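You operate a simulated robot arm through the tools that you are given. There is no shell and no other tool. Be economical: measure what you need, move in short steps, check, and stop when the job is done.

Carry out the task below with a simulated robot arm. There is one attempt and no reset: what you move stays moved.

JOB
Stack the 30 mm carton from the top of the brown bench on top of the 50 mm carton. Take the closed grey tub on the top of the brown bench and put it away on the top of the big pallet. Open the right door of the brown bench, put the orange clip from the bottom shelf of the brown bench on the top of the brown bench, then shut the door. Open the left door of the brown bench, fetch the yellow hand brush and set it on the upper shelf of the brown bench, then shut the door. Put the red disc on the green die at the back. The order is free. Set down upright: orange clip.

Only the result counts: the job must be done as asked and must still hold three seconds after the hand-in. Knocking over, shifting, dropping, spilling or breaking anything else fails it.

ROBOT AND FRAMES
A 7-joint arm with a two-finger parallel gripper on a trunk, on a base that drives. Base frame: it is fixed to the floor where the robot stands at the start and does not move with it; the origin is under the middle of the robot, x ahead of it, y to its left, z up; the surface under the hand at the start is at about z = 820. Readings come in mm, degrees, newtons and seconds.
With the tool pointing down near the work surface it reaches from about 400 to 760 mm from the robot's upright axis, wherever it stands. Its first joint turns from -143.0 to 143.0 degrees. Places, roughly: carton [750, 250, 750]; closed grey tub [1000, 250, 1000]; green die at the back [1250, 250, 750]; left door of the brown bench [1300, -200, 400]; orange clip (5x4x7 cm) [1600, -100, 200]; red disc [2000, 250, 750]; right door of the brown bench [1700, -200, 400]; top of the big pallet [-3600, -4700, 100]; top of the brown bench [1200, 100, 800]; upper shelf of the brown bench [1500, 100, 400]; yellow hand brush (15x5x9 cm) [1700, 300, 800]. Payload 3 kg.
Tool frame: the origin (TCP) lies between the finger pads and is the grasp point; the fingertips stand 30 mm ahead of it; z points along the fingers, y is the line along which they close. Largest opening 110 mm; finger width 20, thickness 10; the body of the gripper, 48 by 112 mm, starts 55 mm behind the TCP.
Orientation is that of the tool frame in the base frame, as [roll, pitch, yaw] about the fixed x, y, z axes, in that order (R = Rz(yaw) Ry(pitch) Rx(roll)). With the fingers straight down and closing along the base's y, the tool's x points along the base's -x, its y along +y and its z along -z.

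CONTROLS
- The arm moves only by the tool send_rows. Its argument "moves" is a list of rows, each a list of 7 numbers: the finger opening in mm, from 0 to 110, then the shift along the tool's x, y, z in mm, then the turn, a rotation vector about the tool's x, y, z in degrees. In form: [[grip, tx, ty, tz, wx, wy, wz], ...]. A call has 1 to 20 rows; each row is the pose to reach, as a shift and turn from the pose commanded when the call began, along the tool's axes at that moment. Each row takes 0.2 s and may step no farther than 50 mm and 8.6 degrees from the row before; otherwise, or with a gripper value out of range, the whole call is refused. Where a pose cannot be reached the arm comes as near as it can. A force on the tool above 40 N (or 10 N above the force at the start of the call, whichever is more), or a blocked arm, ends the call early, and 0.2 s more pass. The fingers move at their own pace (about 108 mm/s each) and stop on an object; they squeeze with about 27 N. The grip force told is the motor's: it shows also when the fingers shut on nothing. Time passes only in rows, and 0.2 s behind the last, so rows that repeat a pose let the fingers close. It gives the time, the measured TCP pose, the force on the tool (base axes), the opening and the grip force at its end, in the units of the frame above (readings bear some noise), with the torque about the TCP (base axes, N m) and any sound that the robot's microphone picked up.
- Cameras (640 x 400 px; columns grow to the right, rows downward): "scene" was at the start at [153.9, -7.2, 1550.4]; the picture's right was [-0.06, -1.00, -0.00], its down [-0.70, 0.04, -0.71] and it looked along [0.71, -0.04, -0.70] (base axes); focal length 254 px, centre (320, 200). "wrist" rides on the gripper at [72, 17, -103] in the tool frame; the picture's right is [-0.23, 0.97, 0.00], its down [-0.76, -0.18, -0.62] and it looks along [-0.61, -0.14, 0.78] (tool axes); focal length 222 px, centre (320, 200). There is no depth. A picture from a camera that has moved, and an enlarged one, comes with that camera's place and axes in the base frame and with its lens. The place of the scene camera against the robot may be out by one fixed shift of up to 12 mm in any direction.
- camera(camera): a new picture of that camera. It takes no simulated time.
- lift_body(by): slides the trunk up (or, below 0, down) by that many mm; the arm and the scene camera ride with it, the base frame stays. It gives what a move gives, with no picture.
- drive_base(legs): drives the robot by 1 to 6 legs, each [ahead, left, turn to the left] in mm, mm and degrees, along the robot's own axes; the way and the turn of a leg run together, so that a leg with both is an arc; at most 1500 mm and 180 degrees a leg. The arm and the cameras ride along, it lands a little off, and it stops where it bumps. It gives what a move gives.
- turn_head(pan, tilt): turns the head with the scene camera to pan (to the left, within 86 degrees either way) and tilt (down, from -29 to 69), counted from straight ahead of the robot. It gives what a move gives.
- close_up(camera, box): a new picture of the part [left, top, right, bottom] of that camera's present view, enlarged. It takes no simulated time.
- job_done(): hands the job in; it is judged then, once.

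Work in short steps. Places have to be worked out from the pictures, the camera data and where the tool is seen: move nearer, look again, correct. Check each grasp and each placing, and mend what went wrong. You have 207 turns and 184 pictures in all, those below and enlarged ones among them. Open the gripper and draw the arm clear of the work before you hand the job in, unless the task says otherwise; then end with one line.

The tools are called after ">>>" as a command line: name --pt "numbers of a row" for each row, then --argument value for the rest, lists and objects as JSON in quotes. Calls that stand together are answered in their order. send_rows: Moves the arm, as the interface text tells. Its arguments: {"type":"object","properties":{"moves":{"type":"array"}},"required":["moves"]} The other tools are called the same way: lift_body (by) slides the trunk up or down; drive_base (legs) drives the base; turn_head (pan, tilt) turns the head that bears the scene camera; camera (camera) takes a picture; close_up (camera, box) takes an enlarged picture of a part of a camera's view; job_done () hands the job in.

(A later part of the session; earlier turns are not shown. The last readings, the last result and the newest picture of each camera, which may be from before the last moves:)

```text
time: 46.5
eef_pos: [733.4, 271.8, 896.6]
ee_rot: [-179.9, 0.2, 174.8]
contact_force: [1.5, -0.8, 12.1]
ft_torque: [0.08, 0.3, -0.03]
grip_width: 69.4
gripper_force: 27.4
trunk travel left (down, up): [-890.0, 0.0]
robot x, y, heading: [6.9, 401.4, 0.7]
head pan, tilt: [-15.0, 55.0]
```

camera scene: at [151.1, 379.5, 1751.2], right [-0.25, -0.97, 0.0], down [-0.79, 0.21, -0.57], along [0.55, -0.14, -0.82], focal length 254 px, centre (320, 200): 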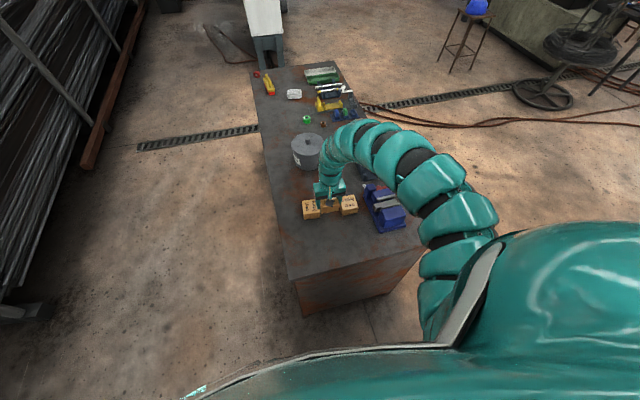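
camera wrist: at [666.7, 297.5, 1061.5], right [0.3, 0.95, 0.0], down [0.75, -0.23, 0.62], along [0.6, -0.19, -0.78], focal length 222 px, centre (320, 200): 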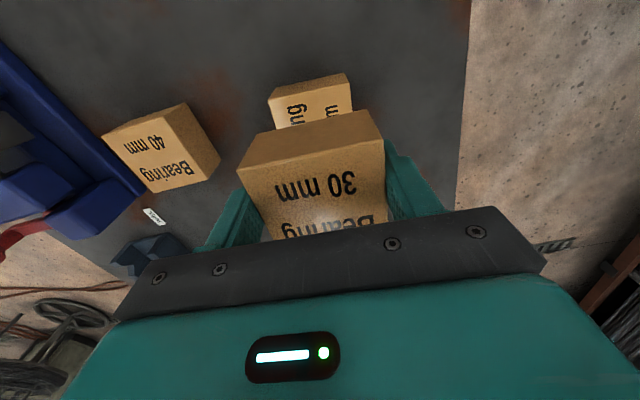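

Contact at 12 N, so the carton is seated. I'll open slowly, rise straight up, and check.

>>> send_rows --pt "75 0 0 -1 0 0 0" --pt "90 0 0 -1 0 0 0" --pt "110 0 0 -1 0 0 0" --pt "110 0 0 -1 0 0 0" --pt "110 0 0 -30 0 0 0" --pt "110 0 0 -60 0 0 0" --pt "110 0 0 -100 0 0 0"

>>> camera --camera "wrist"

>>> close_up --camera "scene" --box '[260, 160, 388, 240]'

```text
time: 48.1
eef_pos: [732.4, 268.2, 997.0]
ee_rot: [-179.9, 0.1, 174.6]
contact_force: [-0.6, 0.0, -0.7]
ft_torque: [0.03, 0.0, 0.02]
grip_width: 109.9
gripper_force: 0.1
trunk travel left (down, up): [-890.0, 0.0]
robot x, y, heading: [3.4, 400.3, 0.2]
head pan, tilt: [-15.0, 55.0]
```

```text
150 pictures are left
camera wrist: at [662.3, 293.0, 1099.6], right [0.32, 0.95, 0.0], down [0.74, -0.25, 0.63], along [0.59, -0.2, -0.78], focal length 222 px, centre (320, 200)
```

wrist: 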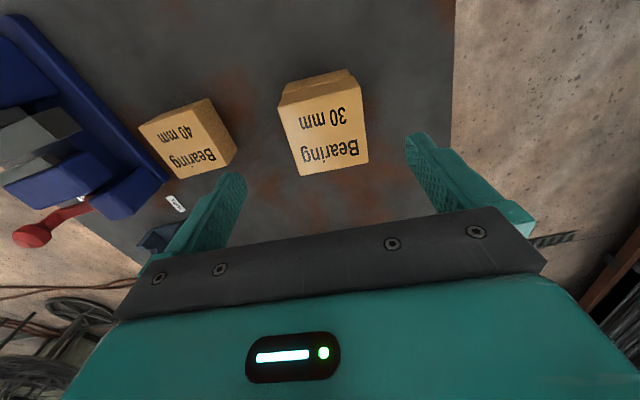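

```text
5.00 times, centred on (324, 200) of scene
camera zoom: at [147.1, 379.4, 1751.6], right [-0.25, -0.97, 0.0], down [-0.79, 0.21, -0.57], along [0.56, -0.14, -0.82], focal length 1271 px, centre (300, 200)
```

zoom: 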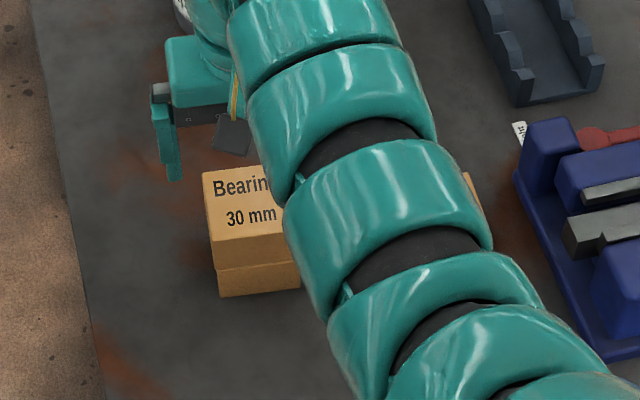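

The stack looks good, with the table at about z≈818. I'll raise the hand high, drive around to the left side of the bench (open floor, rack far at y≈2000), and turn to face it.

>>> send_rows --pt "110 0 0 -45 0 0 0" --pt "110 0 0 -90 0 0 0" --pt "110 0 0 -135 0 0 0" --pt "110 0 0 -180 0 0 0" --pt "110 0 0 -225 0 0 0" --pt "110 0 0 -270 0 0 0"

>>> drive_base --legs '[[0, 600, 0], [1150, 0, 0], [0, 0, -90]]'

>>> turn_head --pan 0 --tilt 50

>>> camera --camera "scene"

```text
time: 49.5
eef_pos: [733.4, 274.3, 1264.3]
ee_rot: [-179.9, 0.1, 174.6]
contact_force: [0.1, 0.7, 0.1]
ft_torque: [0.0, 0.01, 0.03]
grip_width: 110.0
gripper_force: 0.0
trunk travel left (down, up): [-890.0, 0.0]
robot x, y, heading: [6.0, 399.5, 0.5]
head pan, tilt: [-15.0, 55.0]
```

```text
time: 62.3
eef_pos: [992.5, 261.3, 1262.9]
ee_rot: [-179.9, 0.2, 80.6]
contact_force: [0.8, -0.3, -0.1]
ft_torque: [0.0, 0.0, 0.01]
grip_width: 110.0
gripper_force: 0.0
trunk travel left (down, up): [-890.0, 0.0]
robot x, y, heading: [1170.8, 976.9, -93.6]
head pan, tilt: [-15.0, 55.0]
```

```text
time: 63.1
eef_pos: [993.7, 260.9, 1263.3]
ee_rot: [-179.9, 0.1, 80.6]
contact_force: [0.2, 0.2, 1.0]
ft_torque: [-0.03, 0.02, -0.01]
grip_width: 110.1
gripper_force: 0.1
trunk travel left (down, up): [-890.0, 0.0]
robot x, y, heading: [1170.8, 978.9, -93.7]
head pan, tilt: [0.0, 50.0]
```

```text
148 pictures are left
camera scene: at [1152.2, 818.7, 1758.0], right [-1.0, 0.07, 0.0], down [0.05, 0.76, -0.64], along [-0.04, -0.64, -0.77], focal length 254 px, centre (320, 200)
```

scene: 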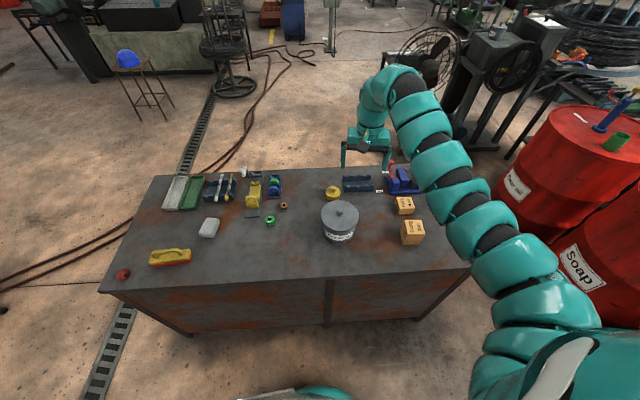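

Great view. Close-ups of the items to locate them.

>>> close_up --camera "scene" --box '[100, 160, 292, 280]'

>>> close_up --camera "scene" --box '[290, 160, 450, 260]'

>>> camera --camera "wrist"

```text
3.33 times, centred on (196, 220) of scene
camera zoom: at [1152.2, 818.7, 1758.0], right [-1.0, 0.07, 0.0], down [0.05, 0.76, -0.64], along [-0.04, -0.64, -0.77], focal length 847 px, centre (733, 133)
```

zoom: 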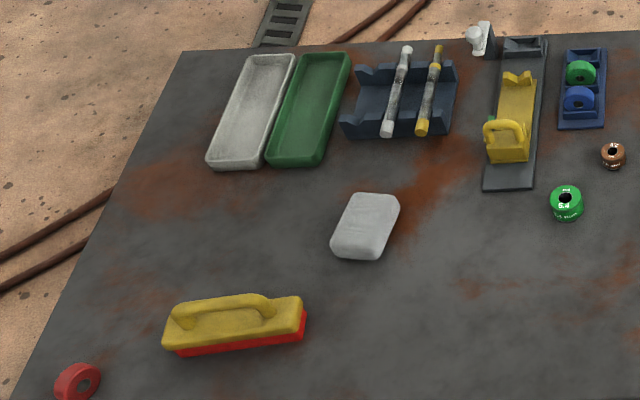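

```text
4.00 times, centred on (370, 210) of scene
camera zoom: at [1152.2, 818.7, 1758.0], right [-1.0, 0.07, 0.0], down [0.05, 0.76, -0.64], along [-0.04, -0.64, -0.77], focal length 1016 px, centre (120, 160)
```

zoom: 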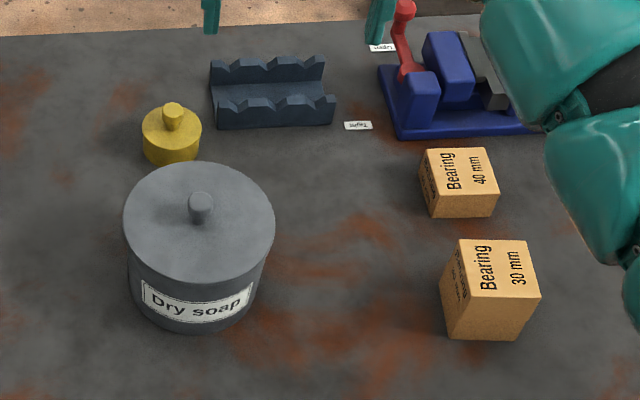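

```text
145 pictures are left
camera wrist: at [1022.2, 330.5, 1365.4], right [0.92, -0.38, 0.0], down [-0.3, -0.72, 0.62], along [-0.24, -0.58, -0.78], focal length 222 px, centre (320, 200)
```

wrist: 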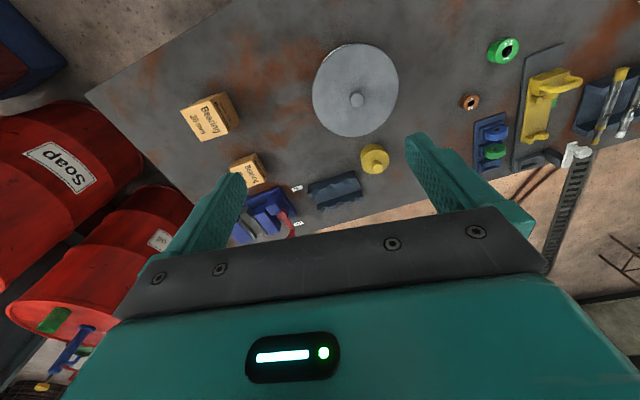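

Located: green die at the back ≈ (1330, 167), red disc ≈ (1871, 367), brush ≈ (1722, 296), bench spans x 470–1940, y -180–415. I'll drive along the bench to the red disc.

>>> drive_base --legs '[[0, 0, 3.7], [95, 0, 0], [0, 770, 0]]'

>>> camera --camera "scene"

>>> camera --camera "wrist"

```text
time: 68.4
eef_pos: [1803.7, 154.3, 1263.3]
ee_rot: [-179.8, 0.1, 83.5]
contact_force: [0.5, -0.2, 0.5]
ft_torque: [0.02, -0.02, 0.0]
grip_width: 109.7
gripper_force: 0.1
trunk travel left (down, up): [-890.0, 0.0]
robot x, y, heading: [1939.8, 878.5, -90.8]
head pan, tilt: [0.0, 50.0]
```

```text
144 pictures are left
camera scene: at [1933.2, 720.3, 1758.0], right [-1.0, 0.01, 0.0], down [0.01, 0.77, -0.64], along [-0.01, -0.64, -0.77], focal length 254 px, centre (320, 200)
```

scene: 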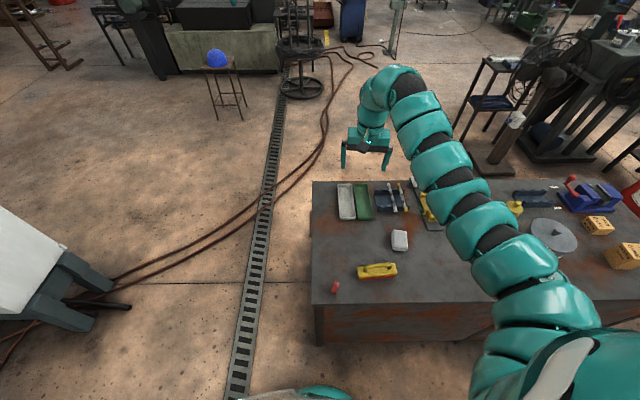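

```text
143 pictures are left
camera wrist: at [1828.7, 225.7, 1365.4], right [0.94, -0.33, 0.0], down [-0.26, -0.74, 0.62], along [-0.21, -0.59, -0.78], focal length 222 px, centre (320, 200)
```

wrist: 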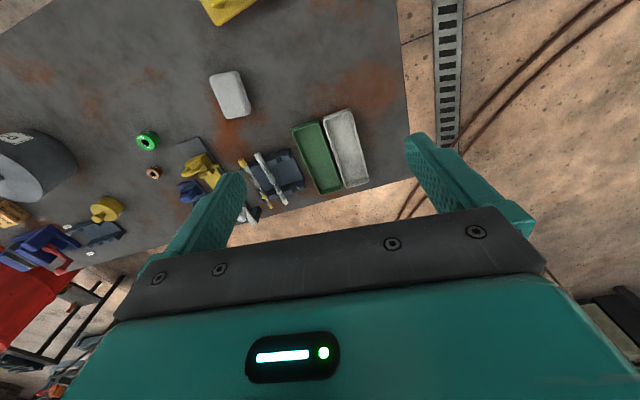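

>>> close_up --camera "scene" --box '[310, 240, 406, 300]'

```text
6.67 times, centred on (358, 270) of scene
camera zoom: at [1933.2, 720.3, 1758.0], right [-1.0, 0.01, 0.0], down [0.01, 0.77, -0.64], along [-0.01, -0.64, -0.77], focal length 1694 px, centre (67, -267)
```

zoom: 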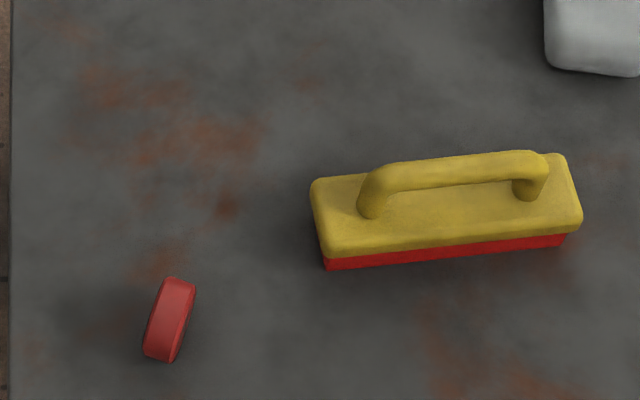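

The disc stands on edge with its axis roughly along x, turned about -27°. I'll tip it flat with a gentle push away from the bench edge, then pick it by its rim. First I'll back up 100 mm for radius and bring the hand low near it for a better look.

>>> drive_base --legs '[[-100, 0, 0.8]]'

>>> send_rows --pt "110 0 0 45 0 0 0" --pt "110 0 0 90 0 0 0" --pt "110 0 0 135 0 0 0" --pt "110 0 0 180 0 0 0" --pt "110 0 0 225 0 0 0" --pt "110 25 15 255 0 0 0" --pt "110 50 30 270 0 0 0"

>>> camera --camera "wrist"

>>> camera --camera "scene"

```text
time: 69.5
eef_pos: [1812.2, 252.6, 1262.5]
ee_rot: [-179.9, 0.1, 84.4]
contact_force: [0.1, 0.0, -0.2]
ft_torque: [0.02, -0.01, 0.0]
grip_width: 110.0
gripper_force: 0.1
trunk travel left (down, up): [-890.0, 0.0]
robot x, y, heading: [1939.0, 974.0, -90.0]
head pan, tilt: [0.0, 50.0]
```

```text
time: 71.2
eef_pos: [1850.2, 295.6, 991.8]
ee_rot: [-179.8, 0.2, 84.3]
contact_force: [-0.6, 0.5, 0.1]
ft_torque: [-0.02, -0.01, 0.03]
grip_width: 110.0
gripper_force: 0.0
trunk travel left (down, up): [-890.0, 0.0]
robot x, y, heading: [1943.0, 978.3, -90.0]
head pan, tilt: [0.0, 50.0]
```

```text
141 pictures are left
camera wrist: at [1875.8, 366.5, 1093.9], right [0.95, -0.32, 0.0], down [-0.25, -0.74, 0.63], along [-0.2, -0.59, -0.78], focal length 222 px, centre (320, 200)
```

wrist: 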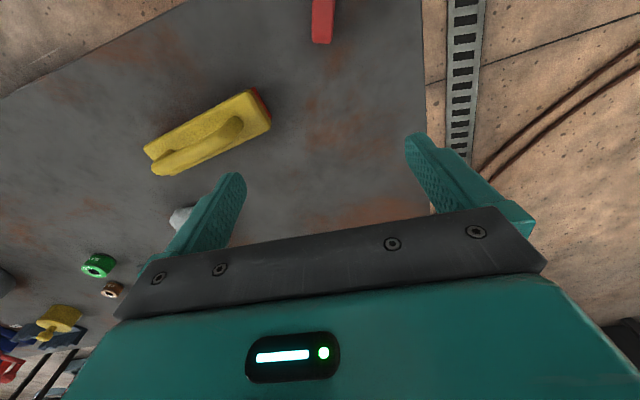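

```text
140 pictures are left
camera scene: at [1936.2, 819.6, 1758.0], right [-1.0, 0.0, 0.0], down [0.0, 0.77, -0.64], along [0.0, -0.64, -0.77], focal length 254 px, centre (320, 200)
```

scene: 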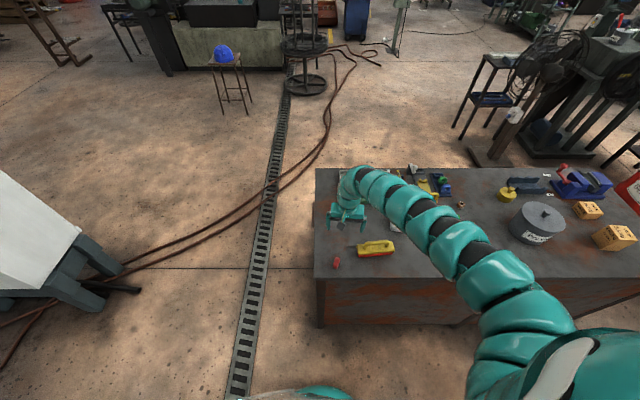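

Disc centre ≈ (1875, 375), axis yaw ≈ -19°. I'll close the fingers, turn the tool 13°, and move to the outer (+x) side of the disc at height.

>>> send_rows --pt "60 24 20 0 0 0 5" --pt "0 48 40 0 0 0 10" --pt "0 71 61 0 0 0 13" --pt "0 71 61 30 0 0 13" --pt "0 71 61 30 0 0 13"

>>> camera --camera "wrist"

>>> close_up --camera "scene" --box '[296, 210, 424, 290]'

```text
time: 72.3
eef_pos: [1917.2, 364.8, 961.5]
ee_rot: [-180.0, 0.2, 71.4]
contact_force: [-0.6, 0.2, 0.9]
ft_torque: [0.02, 0.0, -0.03]
grip_width: 0.1
gripper_force: 26.5
trunk travel left (down, up): [-890.0, 0.0]
robot x, y, heading: [1945.5, 977.2, -89.9]
head pan, tilt: [0.0, 50.0]
```

```text
139 pictures are left
camera wrist: at [1957.0, 429.2, 1063.9], right [0.85, -0.53, 0.0], down [-0.41, -0.66, 0.63], along [-0.33, -0.53, -0.78], focal length 222 px, centre (320, 200)
```

wrist: 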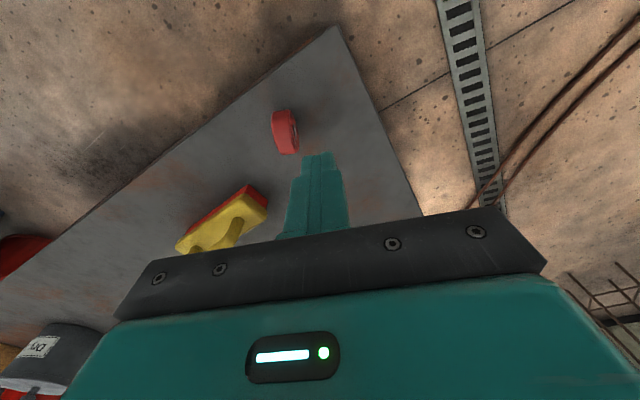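

```text
5.00 times, centred on (360, 250) of scene
camera zoom: at [1935.4, 821.2, 1758.2], right [-1.0, 0.0, 0.0], down [0.0, 0.77, -0.64], along [0.0, -0.64, -0.77], focal length 1271 px, centre (120, -50)
```

zoom: 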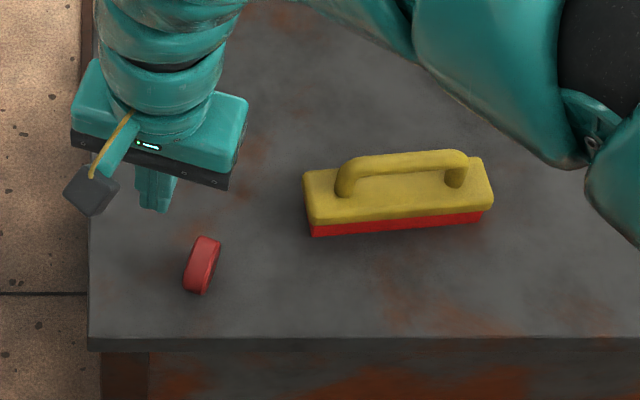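

Hand is beside the disc's outer face, with the disc at about (1879, 373). I'll lower so the tip is at z≈848 and push 42 mm gently inward.

>>> send_rows --pt "0 0 0 40 0 0 0" --pt "0 0 0 82 0 0 0" --pt "0 0 -12 82 0 0 0" --pt "0 0 -20 82 0 0 0" --pt "0 0 -26 82 0 0 0" --pt "0 0 -32 82 0 0 0" --pt "0 0 -38 82 0 0 0" --pt "0 0 -43 82 0 0 0" --pt "0 0 -43 82 0 0 0"

>>> close_up --camera "scene" --box '[296, 210, 424, 290]'

```text
time: 74.3
eef_pos: [1872.6, 375.7, 880.9]
ee_rot: [-179.9, 0.1, 71.5]
contact_force: [0.9, 0.2, 0.2]
ft_torque: [-0.02, -0.03, 0.03]
grip_width: 0.1
gripper_force: 27.2
trunk travel left (down, up): [-890.0, 0.0]
robot x, y, heading: [1941.9, 979.2, -90.1]
head pan, tilt: [0.0, 50.0]
```

```text
5.00 times, centred on (360, 250) of scene
camera zoom: at [1935.9, 819.6, 1758.0], right [-1.0, 0.0, 0.0], down [0.0, 0.77, -0.64], along [0.0, -0.64, -0.77], focal length 1271 px, centre (120, -50)
```

zoom: 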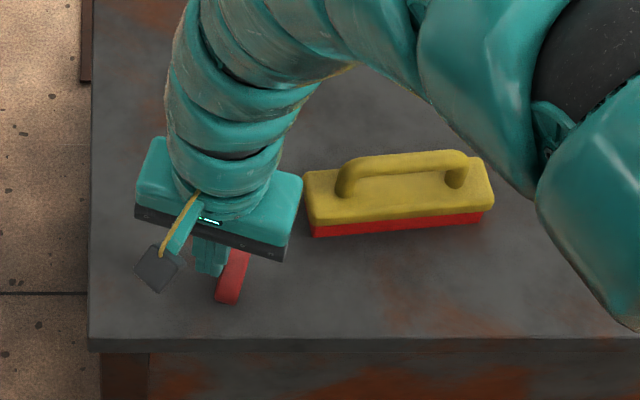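

Checking whether the disc tilted or slid.

>>> camera --camera "wrist"

>>> close_up --camera "scene" --box '[320, 250, 368, 280]'

```text
136 pictures are left
camera wrist: at [1913.6, 439.9, 983.3], right [0.85, -0.53, 0.0], down [-0.41, -0.66, 0.63], along [-0.33, -0.53, -0.78], focal length 222 px, centre (320, 200)
```

wrist: 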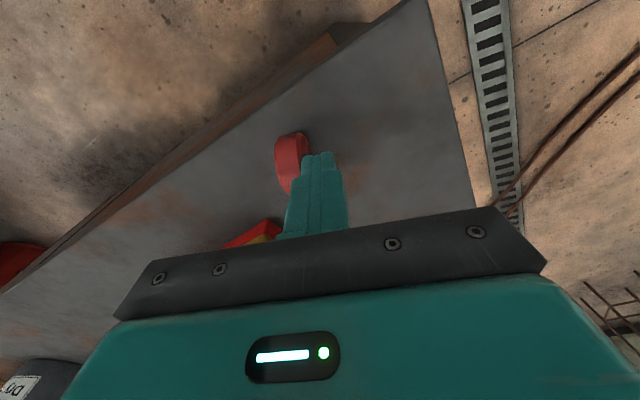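

```text
13.33 times, centred on (344, 265) of scene
camera zoom: at [1935.9, 819.6, 1758.0], right [-1.0, 0.0, 0.0], down [0.0, 0.77, -0.64], along [0.0, -0.64, -0.77], focal length 3388 px, centre (0, -667)
```

zoom: 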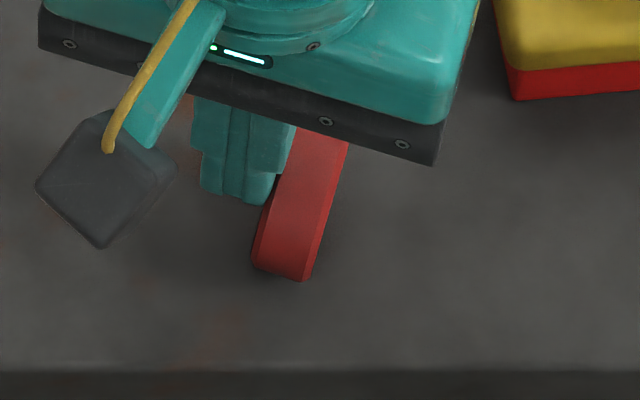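

It slid while standing. I'll raise the tip 8 mm to push nearer the top.

>>> send_rows --pt "0 0 8 -10 0 0 0" --pt "0 0 2 -9 0 0 0" --pt "0 0 -4 -9 0 0 0" --pt "0 0 -10 -9 0 0 0" --pt "0 0 -16 -9 0 0 0" --pt "0 0 -22 -9 0 0 0"

>>> close_up --camera "scene" --box '[320, 250, 368, 280]'

>>> close_up --camera "wrist" --box '[220, 100, 380, 200]'

```text
time: 75.8
eef_pos: [1854.4, 384.8, 889.9]
ee_rot: [-180.0, 0.1, 71.3]
contact_force: [0.0, 0.2, -0.8]
ft_torque: [-0.04, 0.0, -0.05]
grip_width: 0.0
gripper_force: 26.6
trunk travel left (down, up): [-890.0, 0.0]
robot x, y, heading: [1946.4, 981.5, -90.0]
head pan, tilt: [0.0, 50.0]
```

```text
13.33 times, centred on (344, 265) of scene
camera zoom: at [1935.2, 819.8, 1758.0], right [-1.0, 0.0, 0.0], down [0.0, 0.77, -0.64], along [0.0, -0.64, -0.77], focal length 3388 px, centre (0, -667)
```

zoom: 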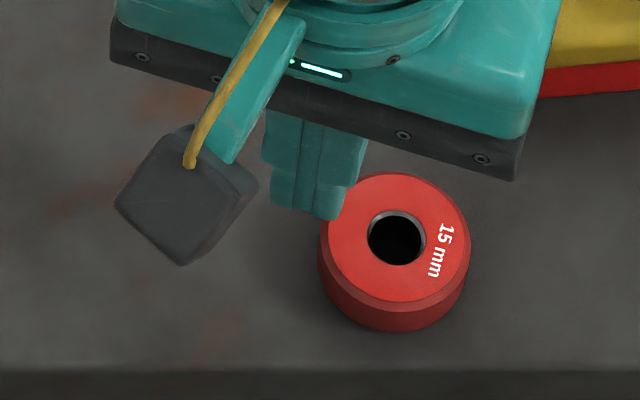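

```text
4.00 times, centred on (300, 150) of wrist
camera zoom: at [1894.2, 448.3, 991.7], right [0.85, -0.53, 0.0], down [-0.41, -0.66, 0.63], along [-0.33, -0.53, -0.78], focal length 888 px, centre (400, 400)
```

zoom: 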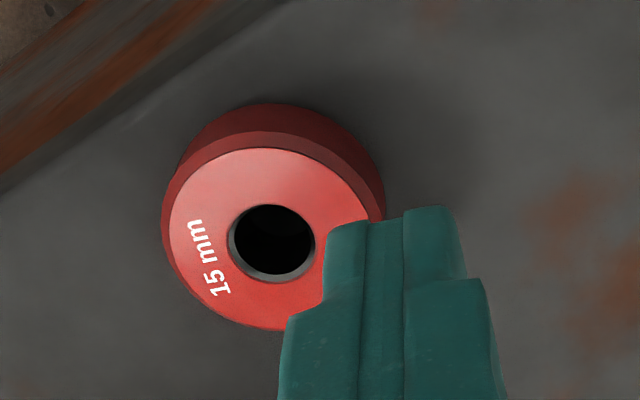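

The disc fell flat, top face up, at about (1827, 392), 40 mm wide. I'll rise, centre over it, open, and look.

>>> send_rows --pt "0 0 0 -40 0 0 0" --pt "40 -2 -28 -40 0 0 0" --pt "80 -2 -28 -40 0 0 0" --pt "80 -2 -28 -40 0 0 0"

>>> camera --camera "wrist"

```text
time: 76.8
eef_pos: [1841.4, 383.4, 932.0]
ee_rot: [-179.8, 0.1, 71.4]
contact_force: [-0.7, -0.1, 1.0]
ft_torque: [0.02, 0.01, 0.0]
grip_width: 80.1
gripper_force: 0.2
out of reach, approached as far as the arm can: row 2, 3, 4
trunk travel left (down, up): [-890.0, 0.0]
robot x, y, heading: [1943.0, 977.0, -90.1]
head pan, tilt: [0.0, 50.0]
```

```text
132 pictures are left
camera wrist: at [1881.1, 447.7, 1034.3], right [0.85, -0.53, 0.0], down [-0.41, -0.66, 0.63], along [-0.33, -0.53, -0.78], focal length 222 px, centre (320, 200)
```

wrist: 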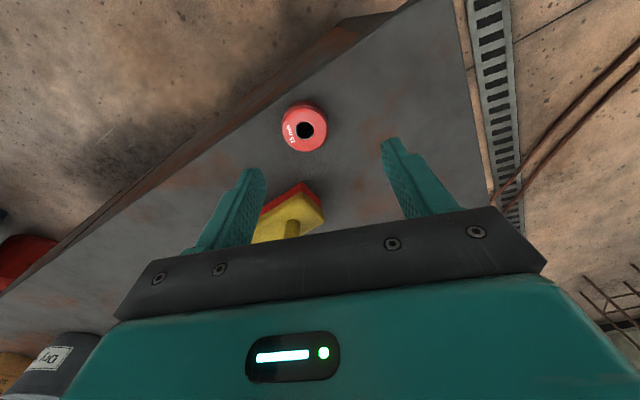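

The radius limit again. I'll back 30 mm, then line up on the disc at (1828, 391).

>>> drive_base --legs '[[-35, 0, 0]]'

```text
time: 77.6
eef_pos: [1842.6, 419.9, 932.6]
ee_rot: [-179.8, 0.3, 71.4]
contact_force: [0.7, -0.2, -0.1]
ft_torque: [-0.05, -0.01, -0.01]
grip_width: 80.0
gripper_force: 0.1
trunk travel left (down, up): [-890.0, 0.0]
robot x, y, heading: [1943.2, 1016.3, -90.0]
head pan, tilt: [0.0, 50.0]
```

I'll move over the disc, descend to TCP z≈853, and close.

>>> send_rows --pt "80 -32 -4 0 0 0 0" --pt "80 -32 -4 40 0 0 0" --pt "80 -32 -4 70 0 0 0" --pt "80 -32 -4 79 0 0 0" --pt "20 -32 -4 79 0 0 0" --pt "20 -32 -4 79 0 0 0" --pt "20 -32 -4 79 0 0 0"

>>> camera --camera "wrist"

```text
time: 79.2
eef_pos: [1827.5, 388.6, 853.3]
ee_rot: [-179.9, 0.2, 71.4]
contact_force: [-0.4, -0.5, -0.4]
ft_torque: [0.02, -0.02, -0.05]
grip_width: 43.7
gripper_force: 26.8
trunk travel left (down, up): [-890.0, 0.0]
robot x, y, heading: [1941.9, 1016.9, -90.2]
head pan, tilt: [0.0, 50.0]
```

```text
131 pictures are left
camera wrist: at [1866.4, 453.1, 956.1], right [0.85, -0.53, 0.0], down [-0.41, -0.66, 0.63], along [-0.33, -0.53, -0.78], focal length 222 px, centre (320, 200)
```

wrist: 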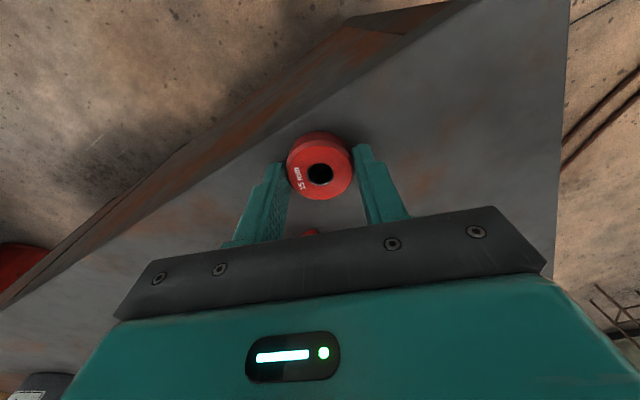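

Disc gripped at 43.7 mm. I'll lift, extend a bit, then drive along to the green die.

>>> send_rows --pt "20 0 0 -40 0 0 0" --pt "20 0 0 -80 0 0 0" --pt "20 0 0 -110 0 0 0" --pt "20 -20 0 -140 0 0 0" --pt "20 -45 0 -170 0 0 0" --pt "20 -65 0 -200 0 0 0"

>>> drive_base --legs '[[0, -480, 0], [150, 0, 0]]'

>>> camera --camera "wrist"

>>> camera --camera "scene"

```text
time: 80.6
eef_pos: [1807.1, 326.0, 1052.2]
ee_rot: [-179.9, 0.1, 71.5]
contact_force: [-0.2, 1.2, -2.5]
ft_torque: [-0.01, 0.0, 0.03]
grip_width: 43.8
gripper_force: 27.1
trunk travel left (down, up): [-890.0, 0.0]
robot x, y, heading: [1941.6, 1016.4, -89.7]
head pan, tilt: [0.0, 50.0]
```

```text
time: 84.4
eef_pos: [1329.9, 178.1, 1049.1]
ee_rot: [-179.8, 0.1, 71.4]
contact_force: [-0.3, -0.2, -2.0]
ft_torque: [0.01, -0.02, -0.02]
grip_width: 43.6
gripper_force: 26.3
trunk travel left (down, up): [-890.0, 0.0]
robot x, y, heading: [1469.9, 868.5, -89.8]
head pan, tilt: [0.0, 50.0]
```

```text
130 pictures are left
camera wrist: at [1369.4, 241.5, 1153.3], right [0.85, -0.53, 0.0], down [-0.41, -0.66, 0.62], along [-0.33, -0.53, -0.78], focal length 222 px, centre (320, 200)
```

wrist: 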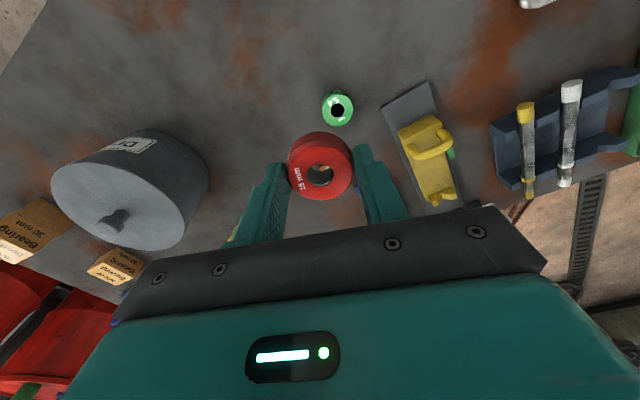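

```text
129 pictures are left
camera scene: at [1458.8, 703.1, 1757.8], right [-1.0, 0.0, 0.0], down [0.0, 0.77, -0.64], along [0.0, -0.64, -0.77], focal length 254 px, centre (320, 200)
```

scene: 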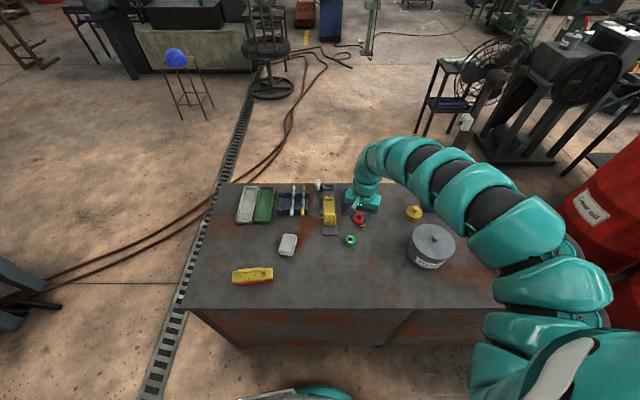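

Zoom on the green die to check its state and position.

>>> close_up --camera "scene" --box '[326, 195, 390, 255]'

>>> close_up --camera "wrist" --box '[260, 70, 420, 210]'

```text
6.67 times, centred on (358, 225) of scene
camera zoom: at [1458.8, 703.1, 1757.8], right [-1.0, 0.0, 0.0], down [0.0, 0.77, -0.64], along [0.0, -0.64, -0.77], focal length 1694 px, centre (67, 33)
```

zoom: 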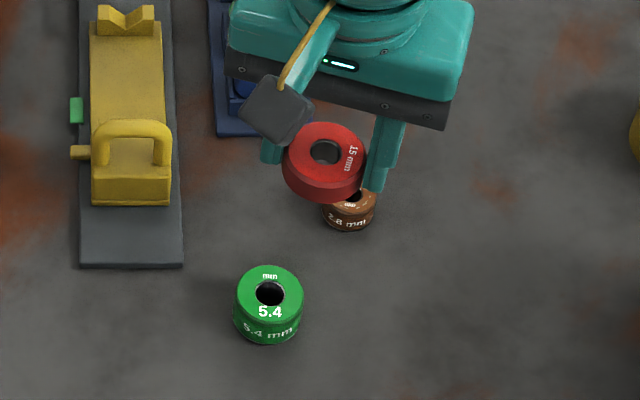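

```text
2.86 times, centred on (340, 140) of wrist
camera zoom: at [1369.4, 241.5, 1153.3], right [0.85, -0.53, 0.0], down [-0.41, -0.66, 0.62], along [-0.33, -0.53, -0.78], focal length 635 px, centre (263, 371)
```

zoom: 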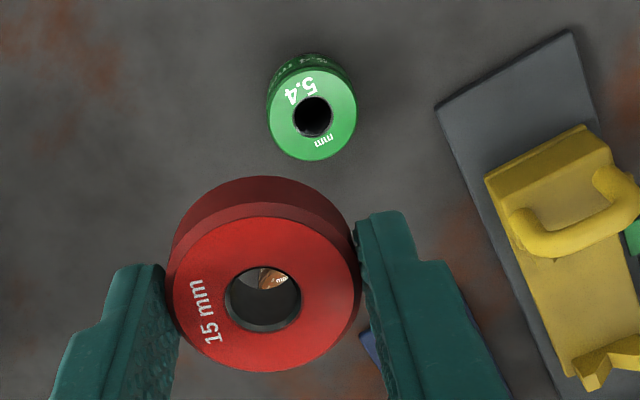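

Green die top centre ≈ (1340, 150), z≈850. I'll move the held disc over it and lower to ~10 mm above.

>>> send_rows --pt "20 -27 18 0 0 0 0" --pt "20 -27 18 50 0 0 0" --pt "20 -27 18 100 0 0 0" --pt "20 -27 18 135 0 0 0" --pt "20 -27 18 149 0 0 0" --pt "20 -27 18 149 0 0 0"

>>> close_up --camera "scene" --box '[326, 195, 390, 255]'

>>> close_up --camera "wrist" --box '[240, 90, 400, 230]'

```text
time: 85.8
eef_pos: [1336.2, 148.7, 902.2]
ee_rot: [-179.9, 0.0, 71.5]
contact_force: [-0.2, 0.1, -2.2]
ft_torque: [0.0, 0.0, 0.01]
grip_width: 43.7
gripper_force: 26.8
trunk travel left (down, up): [-890.0, 0.0]
robot x, y, heading: [1470.9, 867.3, -89.9]
head pan, tilt: [0.0, 50.0]
```

```text
6.67 times, centred on (358, 225) of scene
camera zoom: at [1458.7, 704.7, 1758.0], right [-1.0, 0.0, 0.0], down [0.0, 0.77, -0.64], along [0.0, -0.64, -0.77], focal length 1694 px, centre (67, 33)
```

zoom: 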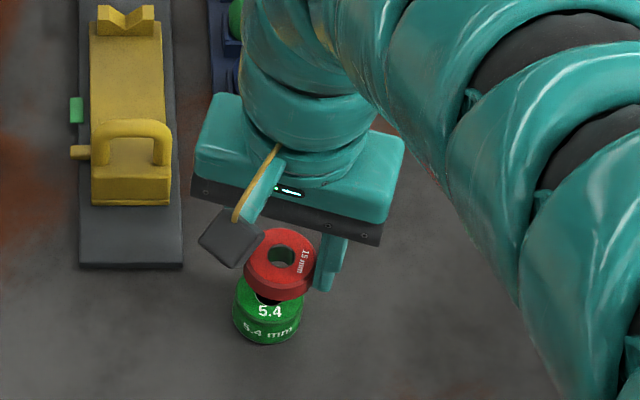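

```text
2.86 times, centred on (320, 160) of wrist
camera zoom: at [1376.3, 212.4, 1004.6], right [0.85, -0.53, 0.0], down [-0.41, -0.66, 0.63], along [-0.33, -0.53, -0.78], focal length 635 px, centre (320, 314)
```

zoom: 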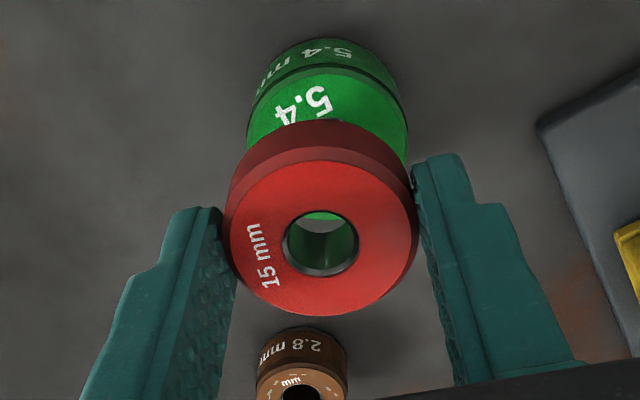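

The disc needs about (+3, +1) mm. I'll trim and lower close to contact.

>>> send_rows --pt "20 2 2.5 5 0 0 0" --pt "20 2 2.5 10 0 0 0" --pt "20 2 2.5 13 0 0 0" --pt "20 2 2.5 13 0 0 0"

>>> send_rows --pt "20 0 0 1.5 0 0 0" --pt "20 0 0 3 0 0 0" --pt "20 0 0 3 0 0 0"

>>> close_up --camera "scene" --box '[326, 205, 390, 255]'

```text
time: 86.8
eef_pos: [1340.6, 148.8, 889.2]
ee_rot: [-179.8, 0.0, 71.4]
contact_force: [0.2, 0.4, -2.4]
ft_torque: [0.02, 0.04, 0.0]
grip_width: 43.8
gripper_force: 27.7
trunk travel left (down, up): [-890.0, 0.0]
robot x, y, heading: [1467.4, 864.4, -90.2]
head pan, tilt: [0.0, 50.0]
```

```text
time: 87.6
eef_pos: [1340.0, 146.6, 886.8]
ee_rot: [-179.8, 0.3, 71.3]
contact_force: [0.0, 0.4, -1.7]
ft_torque: [-0.02, 0.02, -0.02]
grip_width: 43.8
gripper_force: 27.0
trunk travel left (down, up): [-890.0, 0.0]
robot x, y, heading: [1466.5, 863.6, -90.1]
head pan, tilt: [0.0, 50.0]
```

```text
8.00 times, centred on (358, 230) of scene
camera zoom: at [1458.9, 704.8, 1758.0], right [-1.0, 0.0, 0.0], down [0.0, 0.77, -0.64], along [0.0, -0.64, -0.77], focal length 2033 px, centre (16, -40)
```

zoom: 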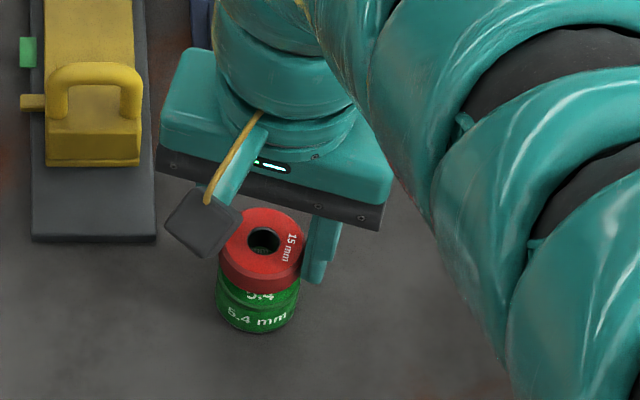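

Still a gap of several mm, so I'll keep lowering in small steps.

>>> send_rows --pt "20 0 0 1.5 0 0 0" --pt "20 0 0 3 0 0 0" --pt "20 0 0 4.5 0 0 0" --pt "20 0 0 4.5 0 0 0"

>>> close_up --camera "scene" --box '[326, 205, 390, 255]'

```text
time: 88.6
eef_pos: [1338.9, 147.3, 884.0]
ee_rot: [-179.8, 0.1, 71.4]
contact_force: [0.3, 0.2, -1.1]
ft_torque: [0.0, 0.01, -0.01]
grip_width: 43.8
gripper_force: 27.1
trunk travel left (down, up): [-890.0, 0.0]
robot x, y, heading: [1466.2, 863.9, -90.2]
head pan, tilt: [0.0, 50.0]
```

```text
8.00 times, centred on (358, 230) of scene
camera zoom: at [1458.9, 704.8, 1758.0], right [-1.0, 0.0, 0.0], down [0.0, 0.77, -0.64], along [0.0, -0.64, -0.77], focal length 2033 px, centre (16, -40)
```

zoom: 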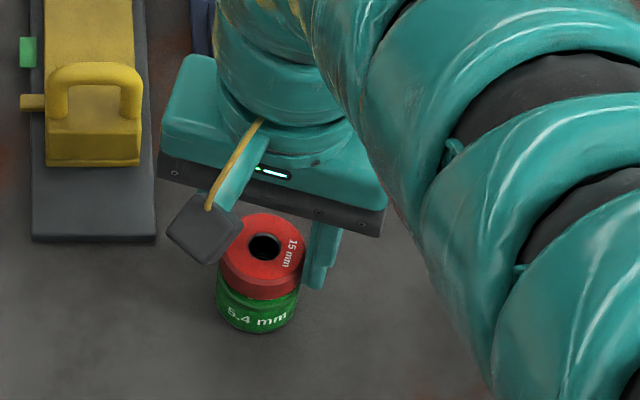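

>>> send_rows --pt "20 0 0 1.2 0 0 0" --pt "20 0 0 2.4 0 0 0" --pt "20 0 0 2.4 0 0 0"

```text
time: 89.4
eef_pos: [1339.3, 148.3, 881.8]
ee_rot: [-179.9, 0.3, 71.3]
contact_force: [-2.8, 0.9, 14.1]
ft_torque: [0.1, -0.02, 0.01]
grip_width: 43.6
gripper_force: 27.5
trunk travel left (down, up): [-890.0, 0.0]
robot x, y, heading: [1467.6, 864.6, -90.0]
head pan, tilt: [0.0, 50.0]
```

Contact at 14 N. I'll release, rise, and inspect.

>>> send_rows --pt "50 0 0 -1 0 0 0" --pt "65 0 0 -1 0 0 0" --pt "70 0 0 -1 0 0 0" --pt "70 0 0 -30 0 0 0" --pt "70 0 0 -70 0 0 0" --pt "70 0 0 -115 0 0 0" --pt "70 0 0 -160 0 0 0"

>>> close_up --camera "scene" --box '[326, 205, 390, 255]'

>>> close_up --camera "wrist" --box '[240, 70, 400, 210]'

```text
time: 91.0
eef_pos: [1340.6, 151.3, 1042.5]
ee_rot: [-179.8, 0.1, 71.3]
contact_force: [-0.1, 0.1, 0.2]
ft_torque: [0.03, 0.03, -0.02]
grip_width: 70.0
gripper_force: 0.1
trunk travel left (down, up): [-890.0, 0.0]
robot x, y, heading: [1464.4, 866.8, -90.0]
head pan, tilt: [0.0, 50.0]
```

```text
8.00 times, centred on (358, 230) of scene
camera zoom: at [1459.4, 706.3, 1758.1], right [-1.0, 0.0, 0.0], down [0.0, 0.77, -0.64], along [0.0, -0.64, -0.77], focal length 2033 px, centre (16, -40)
```

zoom: 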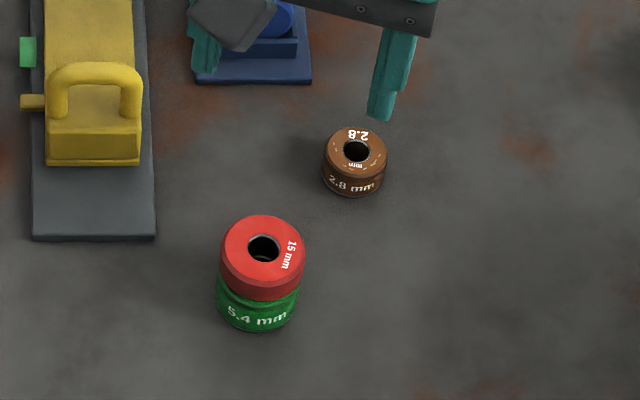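

```text
2.86 times, centred on (320, 140) of wrist
camera zoom: at [1380.2, 215.7, 1144.7], right [0.85, -0.53, 0.0], down [-0.41, -0.66, 0.63], along [-0.33, -0.53, -0.78], focal length 635 px, centre (320, 371)
```

zoom: 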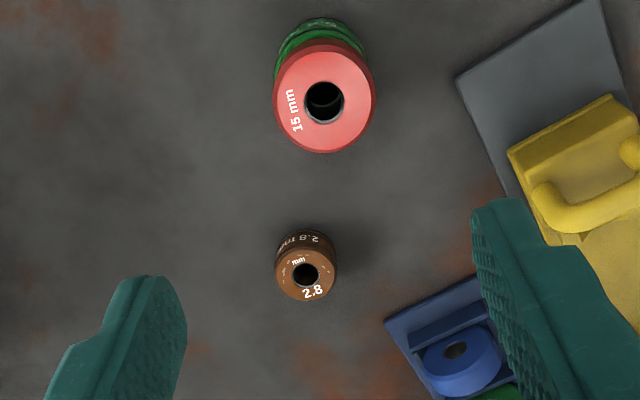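

Disc is on the die. Next is the tub at about (1045, 220). I'll raise the hand, drive over, and look.

>>> send_rows --pt "70 0 0 -40 0 0 0" --pt "70 0 0 -80 0 0 0" --pt "70 0 0 -100 0 0 0"

>>> drive_base --legs '[[-60, -300, 0]]'

>>> camera --camera "wrist"

>>> camera --camera "scene"

```text
time: 91.8
eef_pos: [1343.0, 151.3, 1141.9]
ee_rot: [-180.0, 0.2, 71.6]
contact_force: [-0.2, 0.4, 0.3]
ft_torque: [-0.05, -0.07, -0.01]
grip_width: 70.1
gripper_force: 0.0
out of reach, approached as far as the arm can: row 1
trunk travel left (down, up): [-890.0, 0.0]
robot x, y, heading: [1465.5, 864.9, -89.9]
head pan, tilt: [0.0, 50.0]
```

```text
time: 93.9
eef_pos: [1047.0, 205.5, 1140.4]
ee_rot: [-180.0, 0.2, 71.3]
contact_force: [-0.5, 0.1, -0.3]
ft_torque: [0.0, -0.04, -0.02]
grip_width: 69.7
gripper_force: 0.0
trunk travel left (down, up): [-890.0, 0.0]
robot x, y, heading: [1171.4, 922.8, -90.2]
head pan, tilt: [0.0, 50.0]
```

```text
120 pictures are left
camera wrist: at [1085.8, 270.3, 1243.7], right [0.85, -0.53, 0.0], down [-0.41, -0.66, 0.63], along [-0.33, -0.53, -0.78], focal length 222 px, centre (320, 200)
```

wrist: 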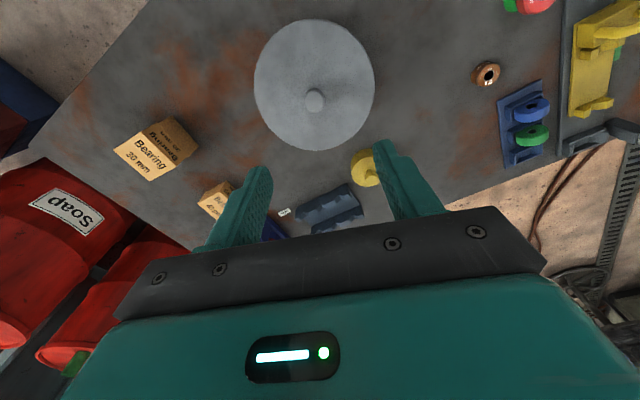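

```text
119 pictures are left
camera scene: at [1162.8, 761.8, 1758.0], right [-1.0, 0.0, 0.0], down [0.0, 0.77, -0.64], along [0.0, -0.64, -0.77], focal length 254 px, centre (320, 200)
```

scene: 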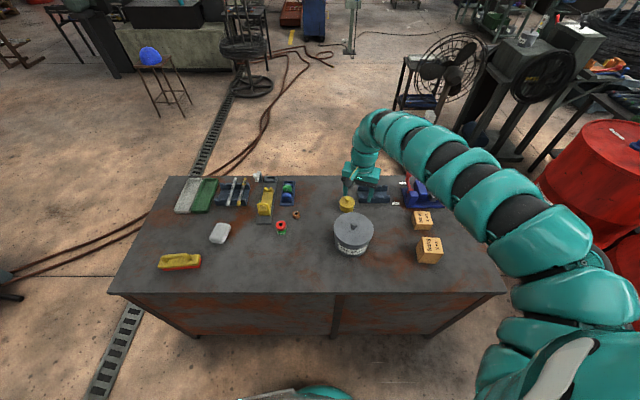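

>>> close_up --camera "scene" --box '[312, 195, 392, 265]'

>>> close_up --camera "wrist" --box '[240, 10, 400, 170]'

```text
5.71 times, centred on (352, 230) of scene
camera zoom: at [1162.8, 761.8, 1758.0], right [-1.0, 0.0, 0.0], down [0.0, 0.77, -0.64], along [0.0, -0.64, -0.77], focal length 1452 px, centre (137, 29)
```

zoom: 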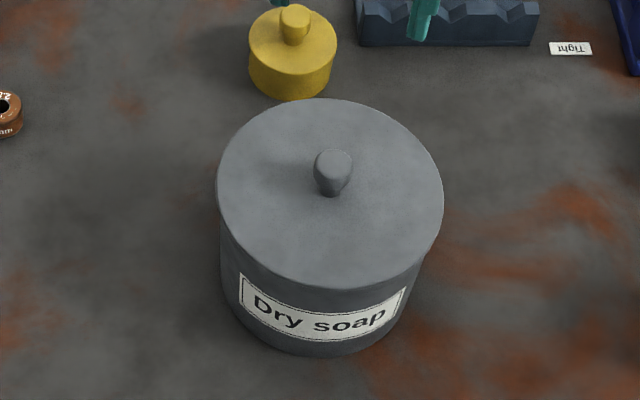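

```text
2.50 times, centred on (320, 90) of wrist
camera zoom: at [1085.8, 270.3, 1243.7], right [0.85, -0.53, 0.0], down [-0.41, -0.66, 0.63], along [-0.33, -0.53, -0.78], focal length 555 px, centre (320, 475)
```

zoom: 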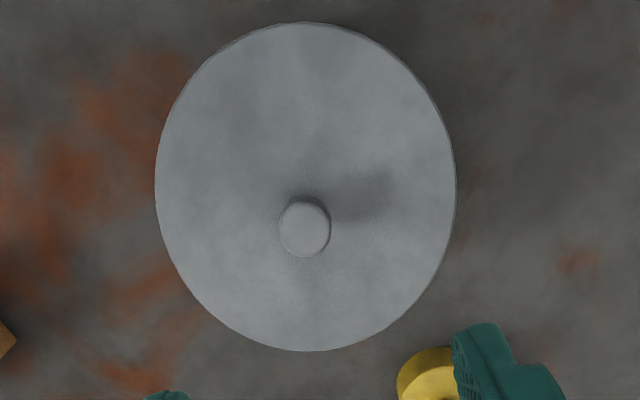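

Lid top at z≈916, knob 916–951, tub centre ≈ (1038, 208). I'll descend over the knob with tips just above the lid.

>>> send_rows --pt "70 0 -9 45 0 0 0" --pt "70 0 -9 90 0 0 0" --pt "70 0 -9 135 0 0 0" --pt "70 0 -9 165 0 0 0" --pt "70 0 -9 165 0 0 0"

>>> close_up --camera "scene" --box '[312, 195, 392, 265]'

>>> camera --camera "wrist"

```text
time: 95.1
eef_pos: [1038.0, 211.4, 974.4]
ee_rot: [-179.9, 0.1, 71.4]
contact_force: [0.5, 0.0, -0.5]
ft_torque: [-0.03, -0.04, -0.02]
grip_width: 70.1
gripper_force: 0.0
trunk travel left (down, up): [-890.0, 0.0]
robot x, y, heading: [1170.1, 923.7, -90.1]
head pan, tilt: [0.0, 50.0]
```

```text
5.71 times, centred on (352, 230) of scene
camera zoom: at [1163.8, 761.9, 1758.0], right [-1.0, 0.0, 0.0], down [0.0, 0.77, -0.64], along [0.0, -0.64, -0.77], focal length 1452 px, centre (137, 29)
```

zoom: 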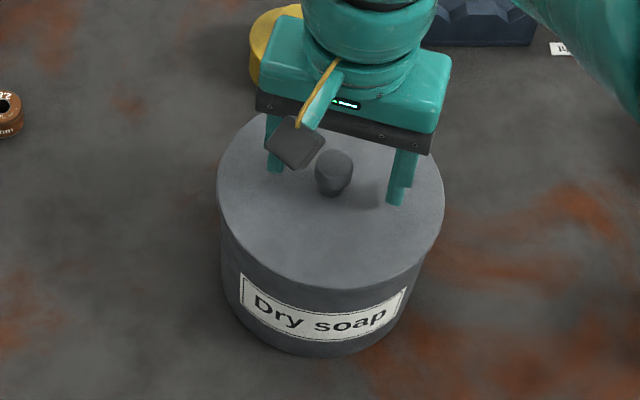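

```text
115 pictures are left
camera wrist: at [1077.5, 275.3, 1077.0], right [0.85, -0.53, 0.0], down [-0.41, -0.66, 0.63], along [-0.33, -0.53, -0.78], focal length 222 px, centre (320, 200)
```

wrist: 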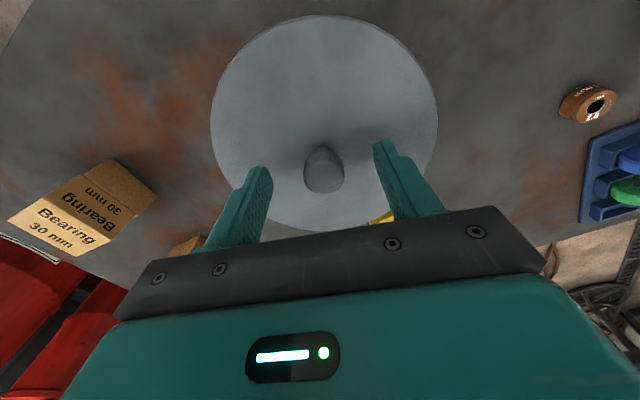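

Knob is centred. I'll lower to z≈950 and close on it.

>>> send_rows --pt "70 0 2 12 0 0 0" --pt "70 0 2 24 0 0 0" --pt "40 0 2 24 0 0 0" --pt "10 0 2 24 0 0 0" --pt "10 0 2 24 0 0 0" --pt "10 0 2 24 0 0 0"

>>> close_up --camera "scene" --box '[312, 195, 392, 265]'

```text
time: 95.7
eef_pos: [1039.2, 205.6, 964.2]
ee_rot: [180.0, 1.1, 71.4]
contact_force: [1.8, 13.4, 41.3]
ft_torque: [1.13, 0.76, -0.3]
grip_width: 70.6
gripper_force: 0.0
trunk travel left (down, up): [-890.0, 0.0]
robot x, y, heading: [1171.6, 921.3, -89.9]
head pan, tilt: [0.0, 50.0]
stopped in row 2: the force on the tool passed its limit at 52 N (the readings are from after the stop); the commanded pose is now the measured one
```

```text
5.71 times, centred on (352, 230) of scene
camera zoom: at [1165.1, 766.2, 1759.1], right [-1.0, 0.0, 0.0], down [0.0, 0.76, -0.64], along [0.0, -0.64, -0.76], focal length 1452 px, centre (137, 29)
```

zoom: 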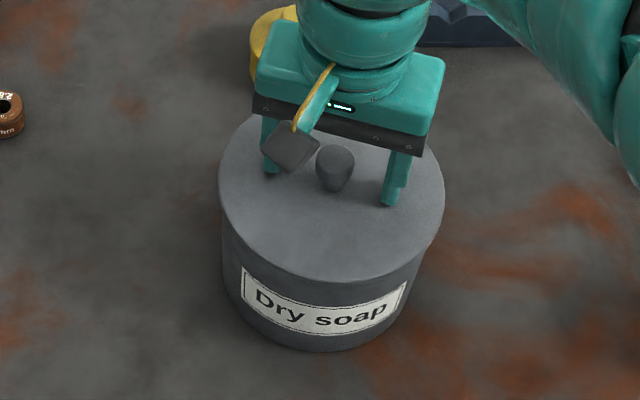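

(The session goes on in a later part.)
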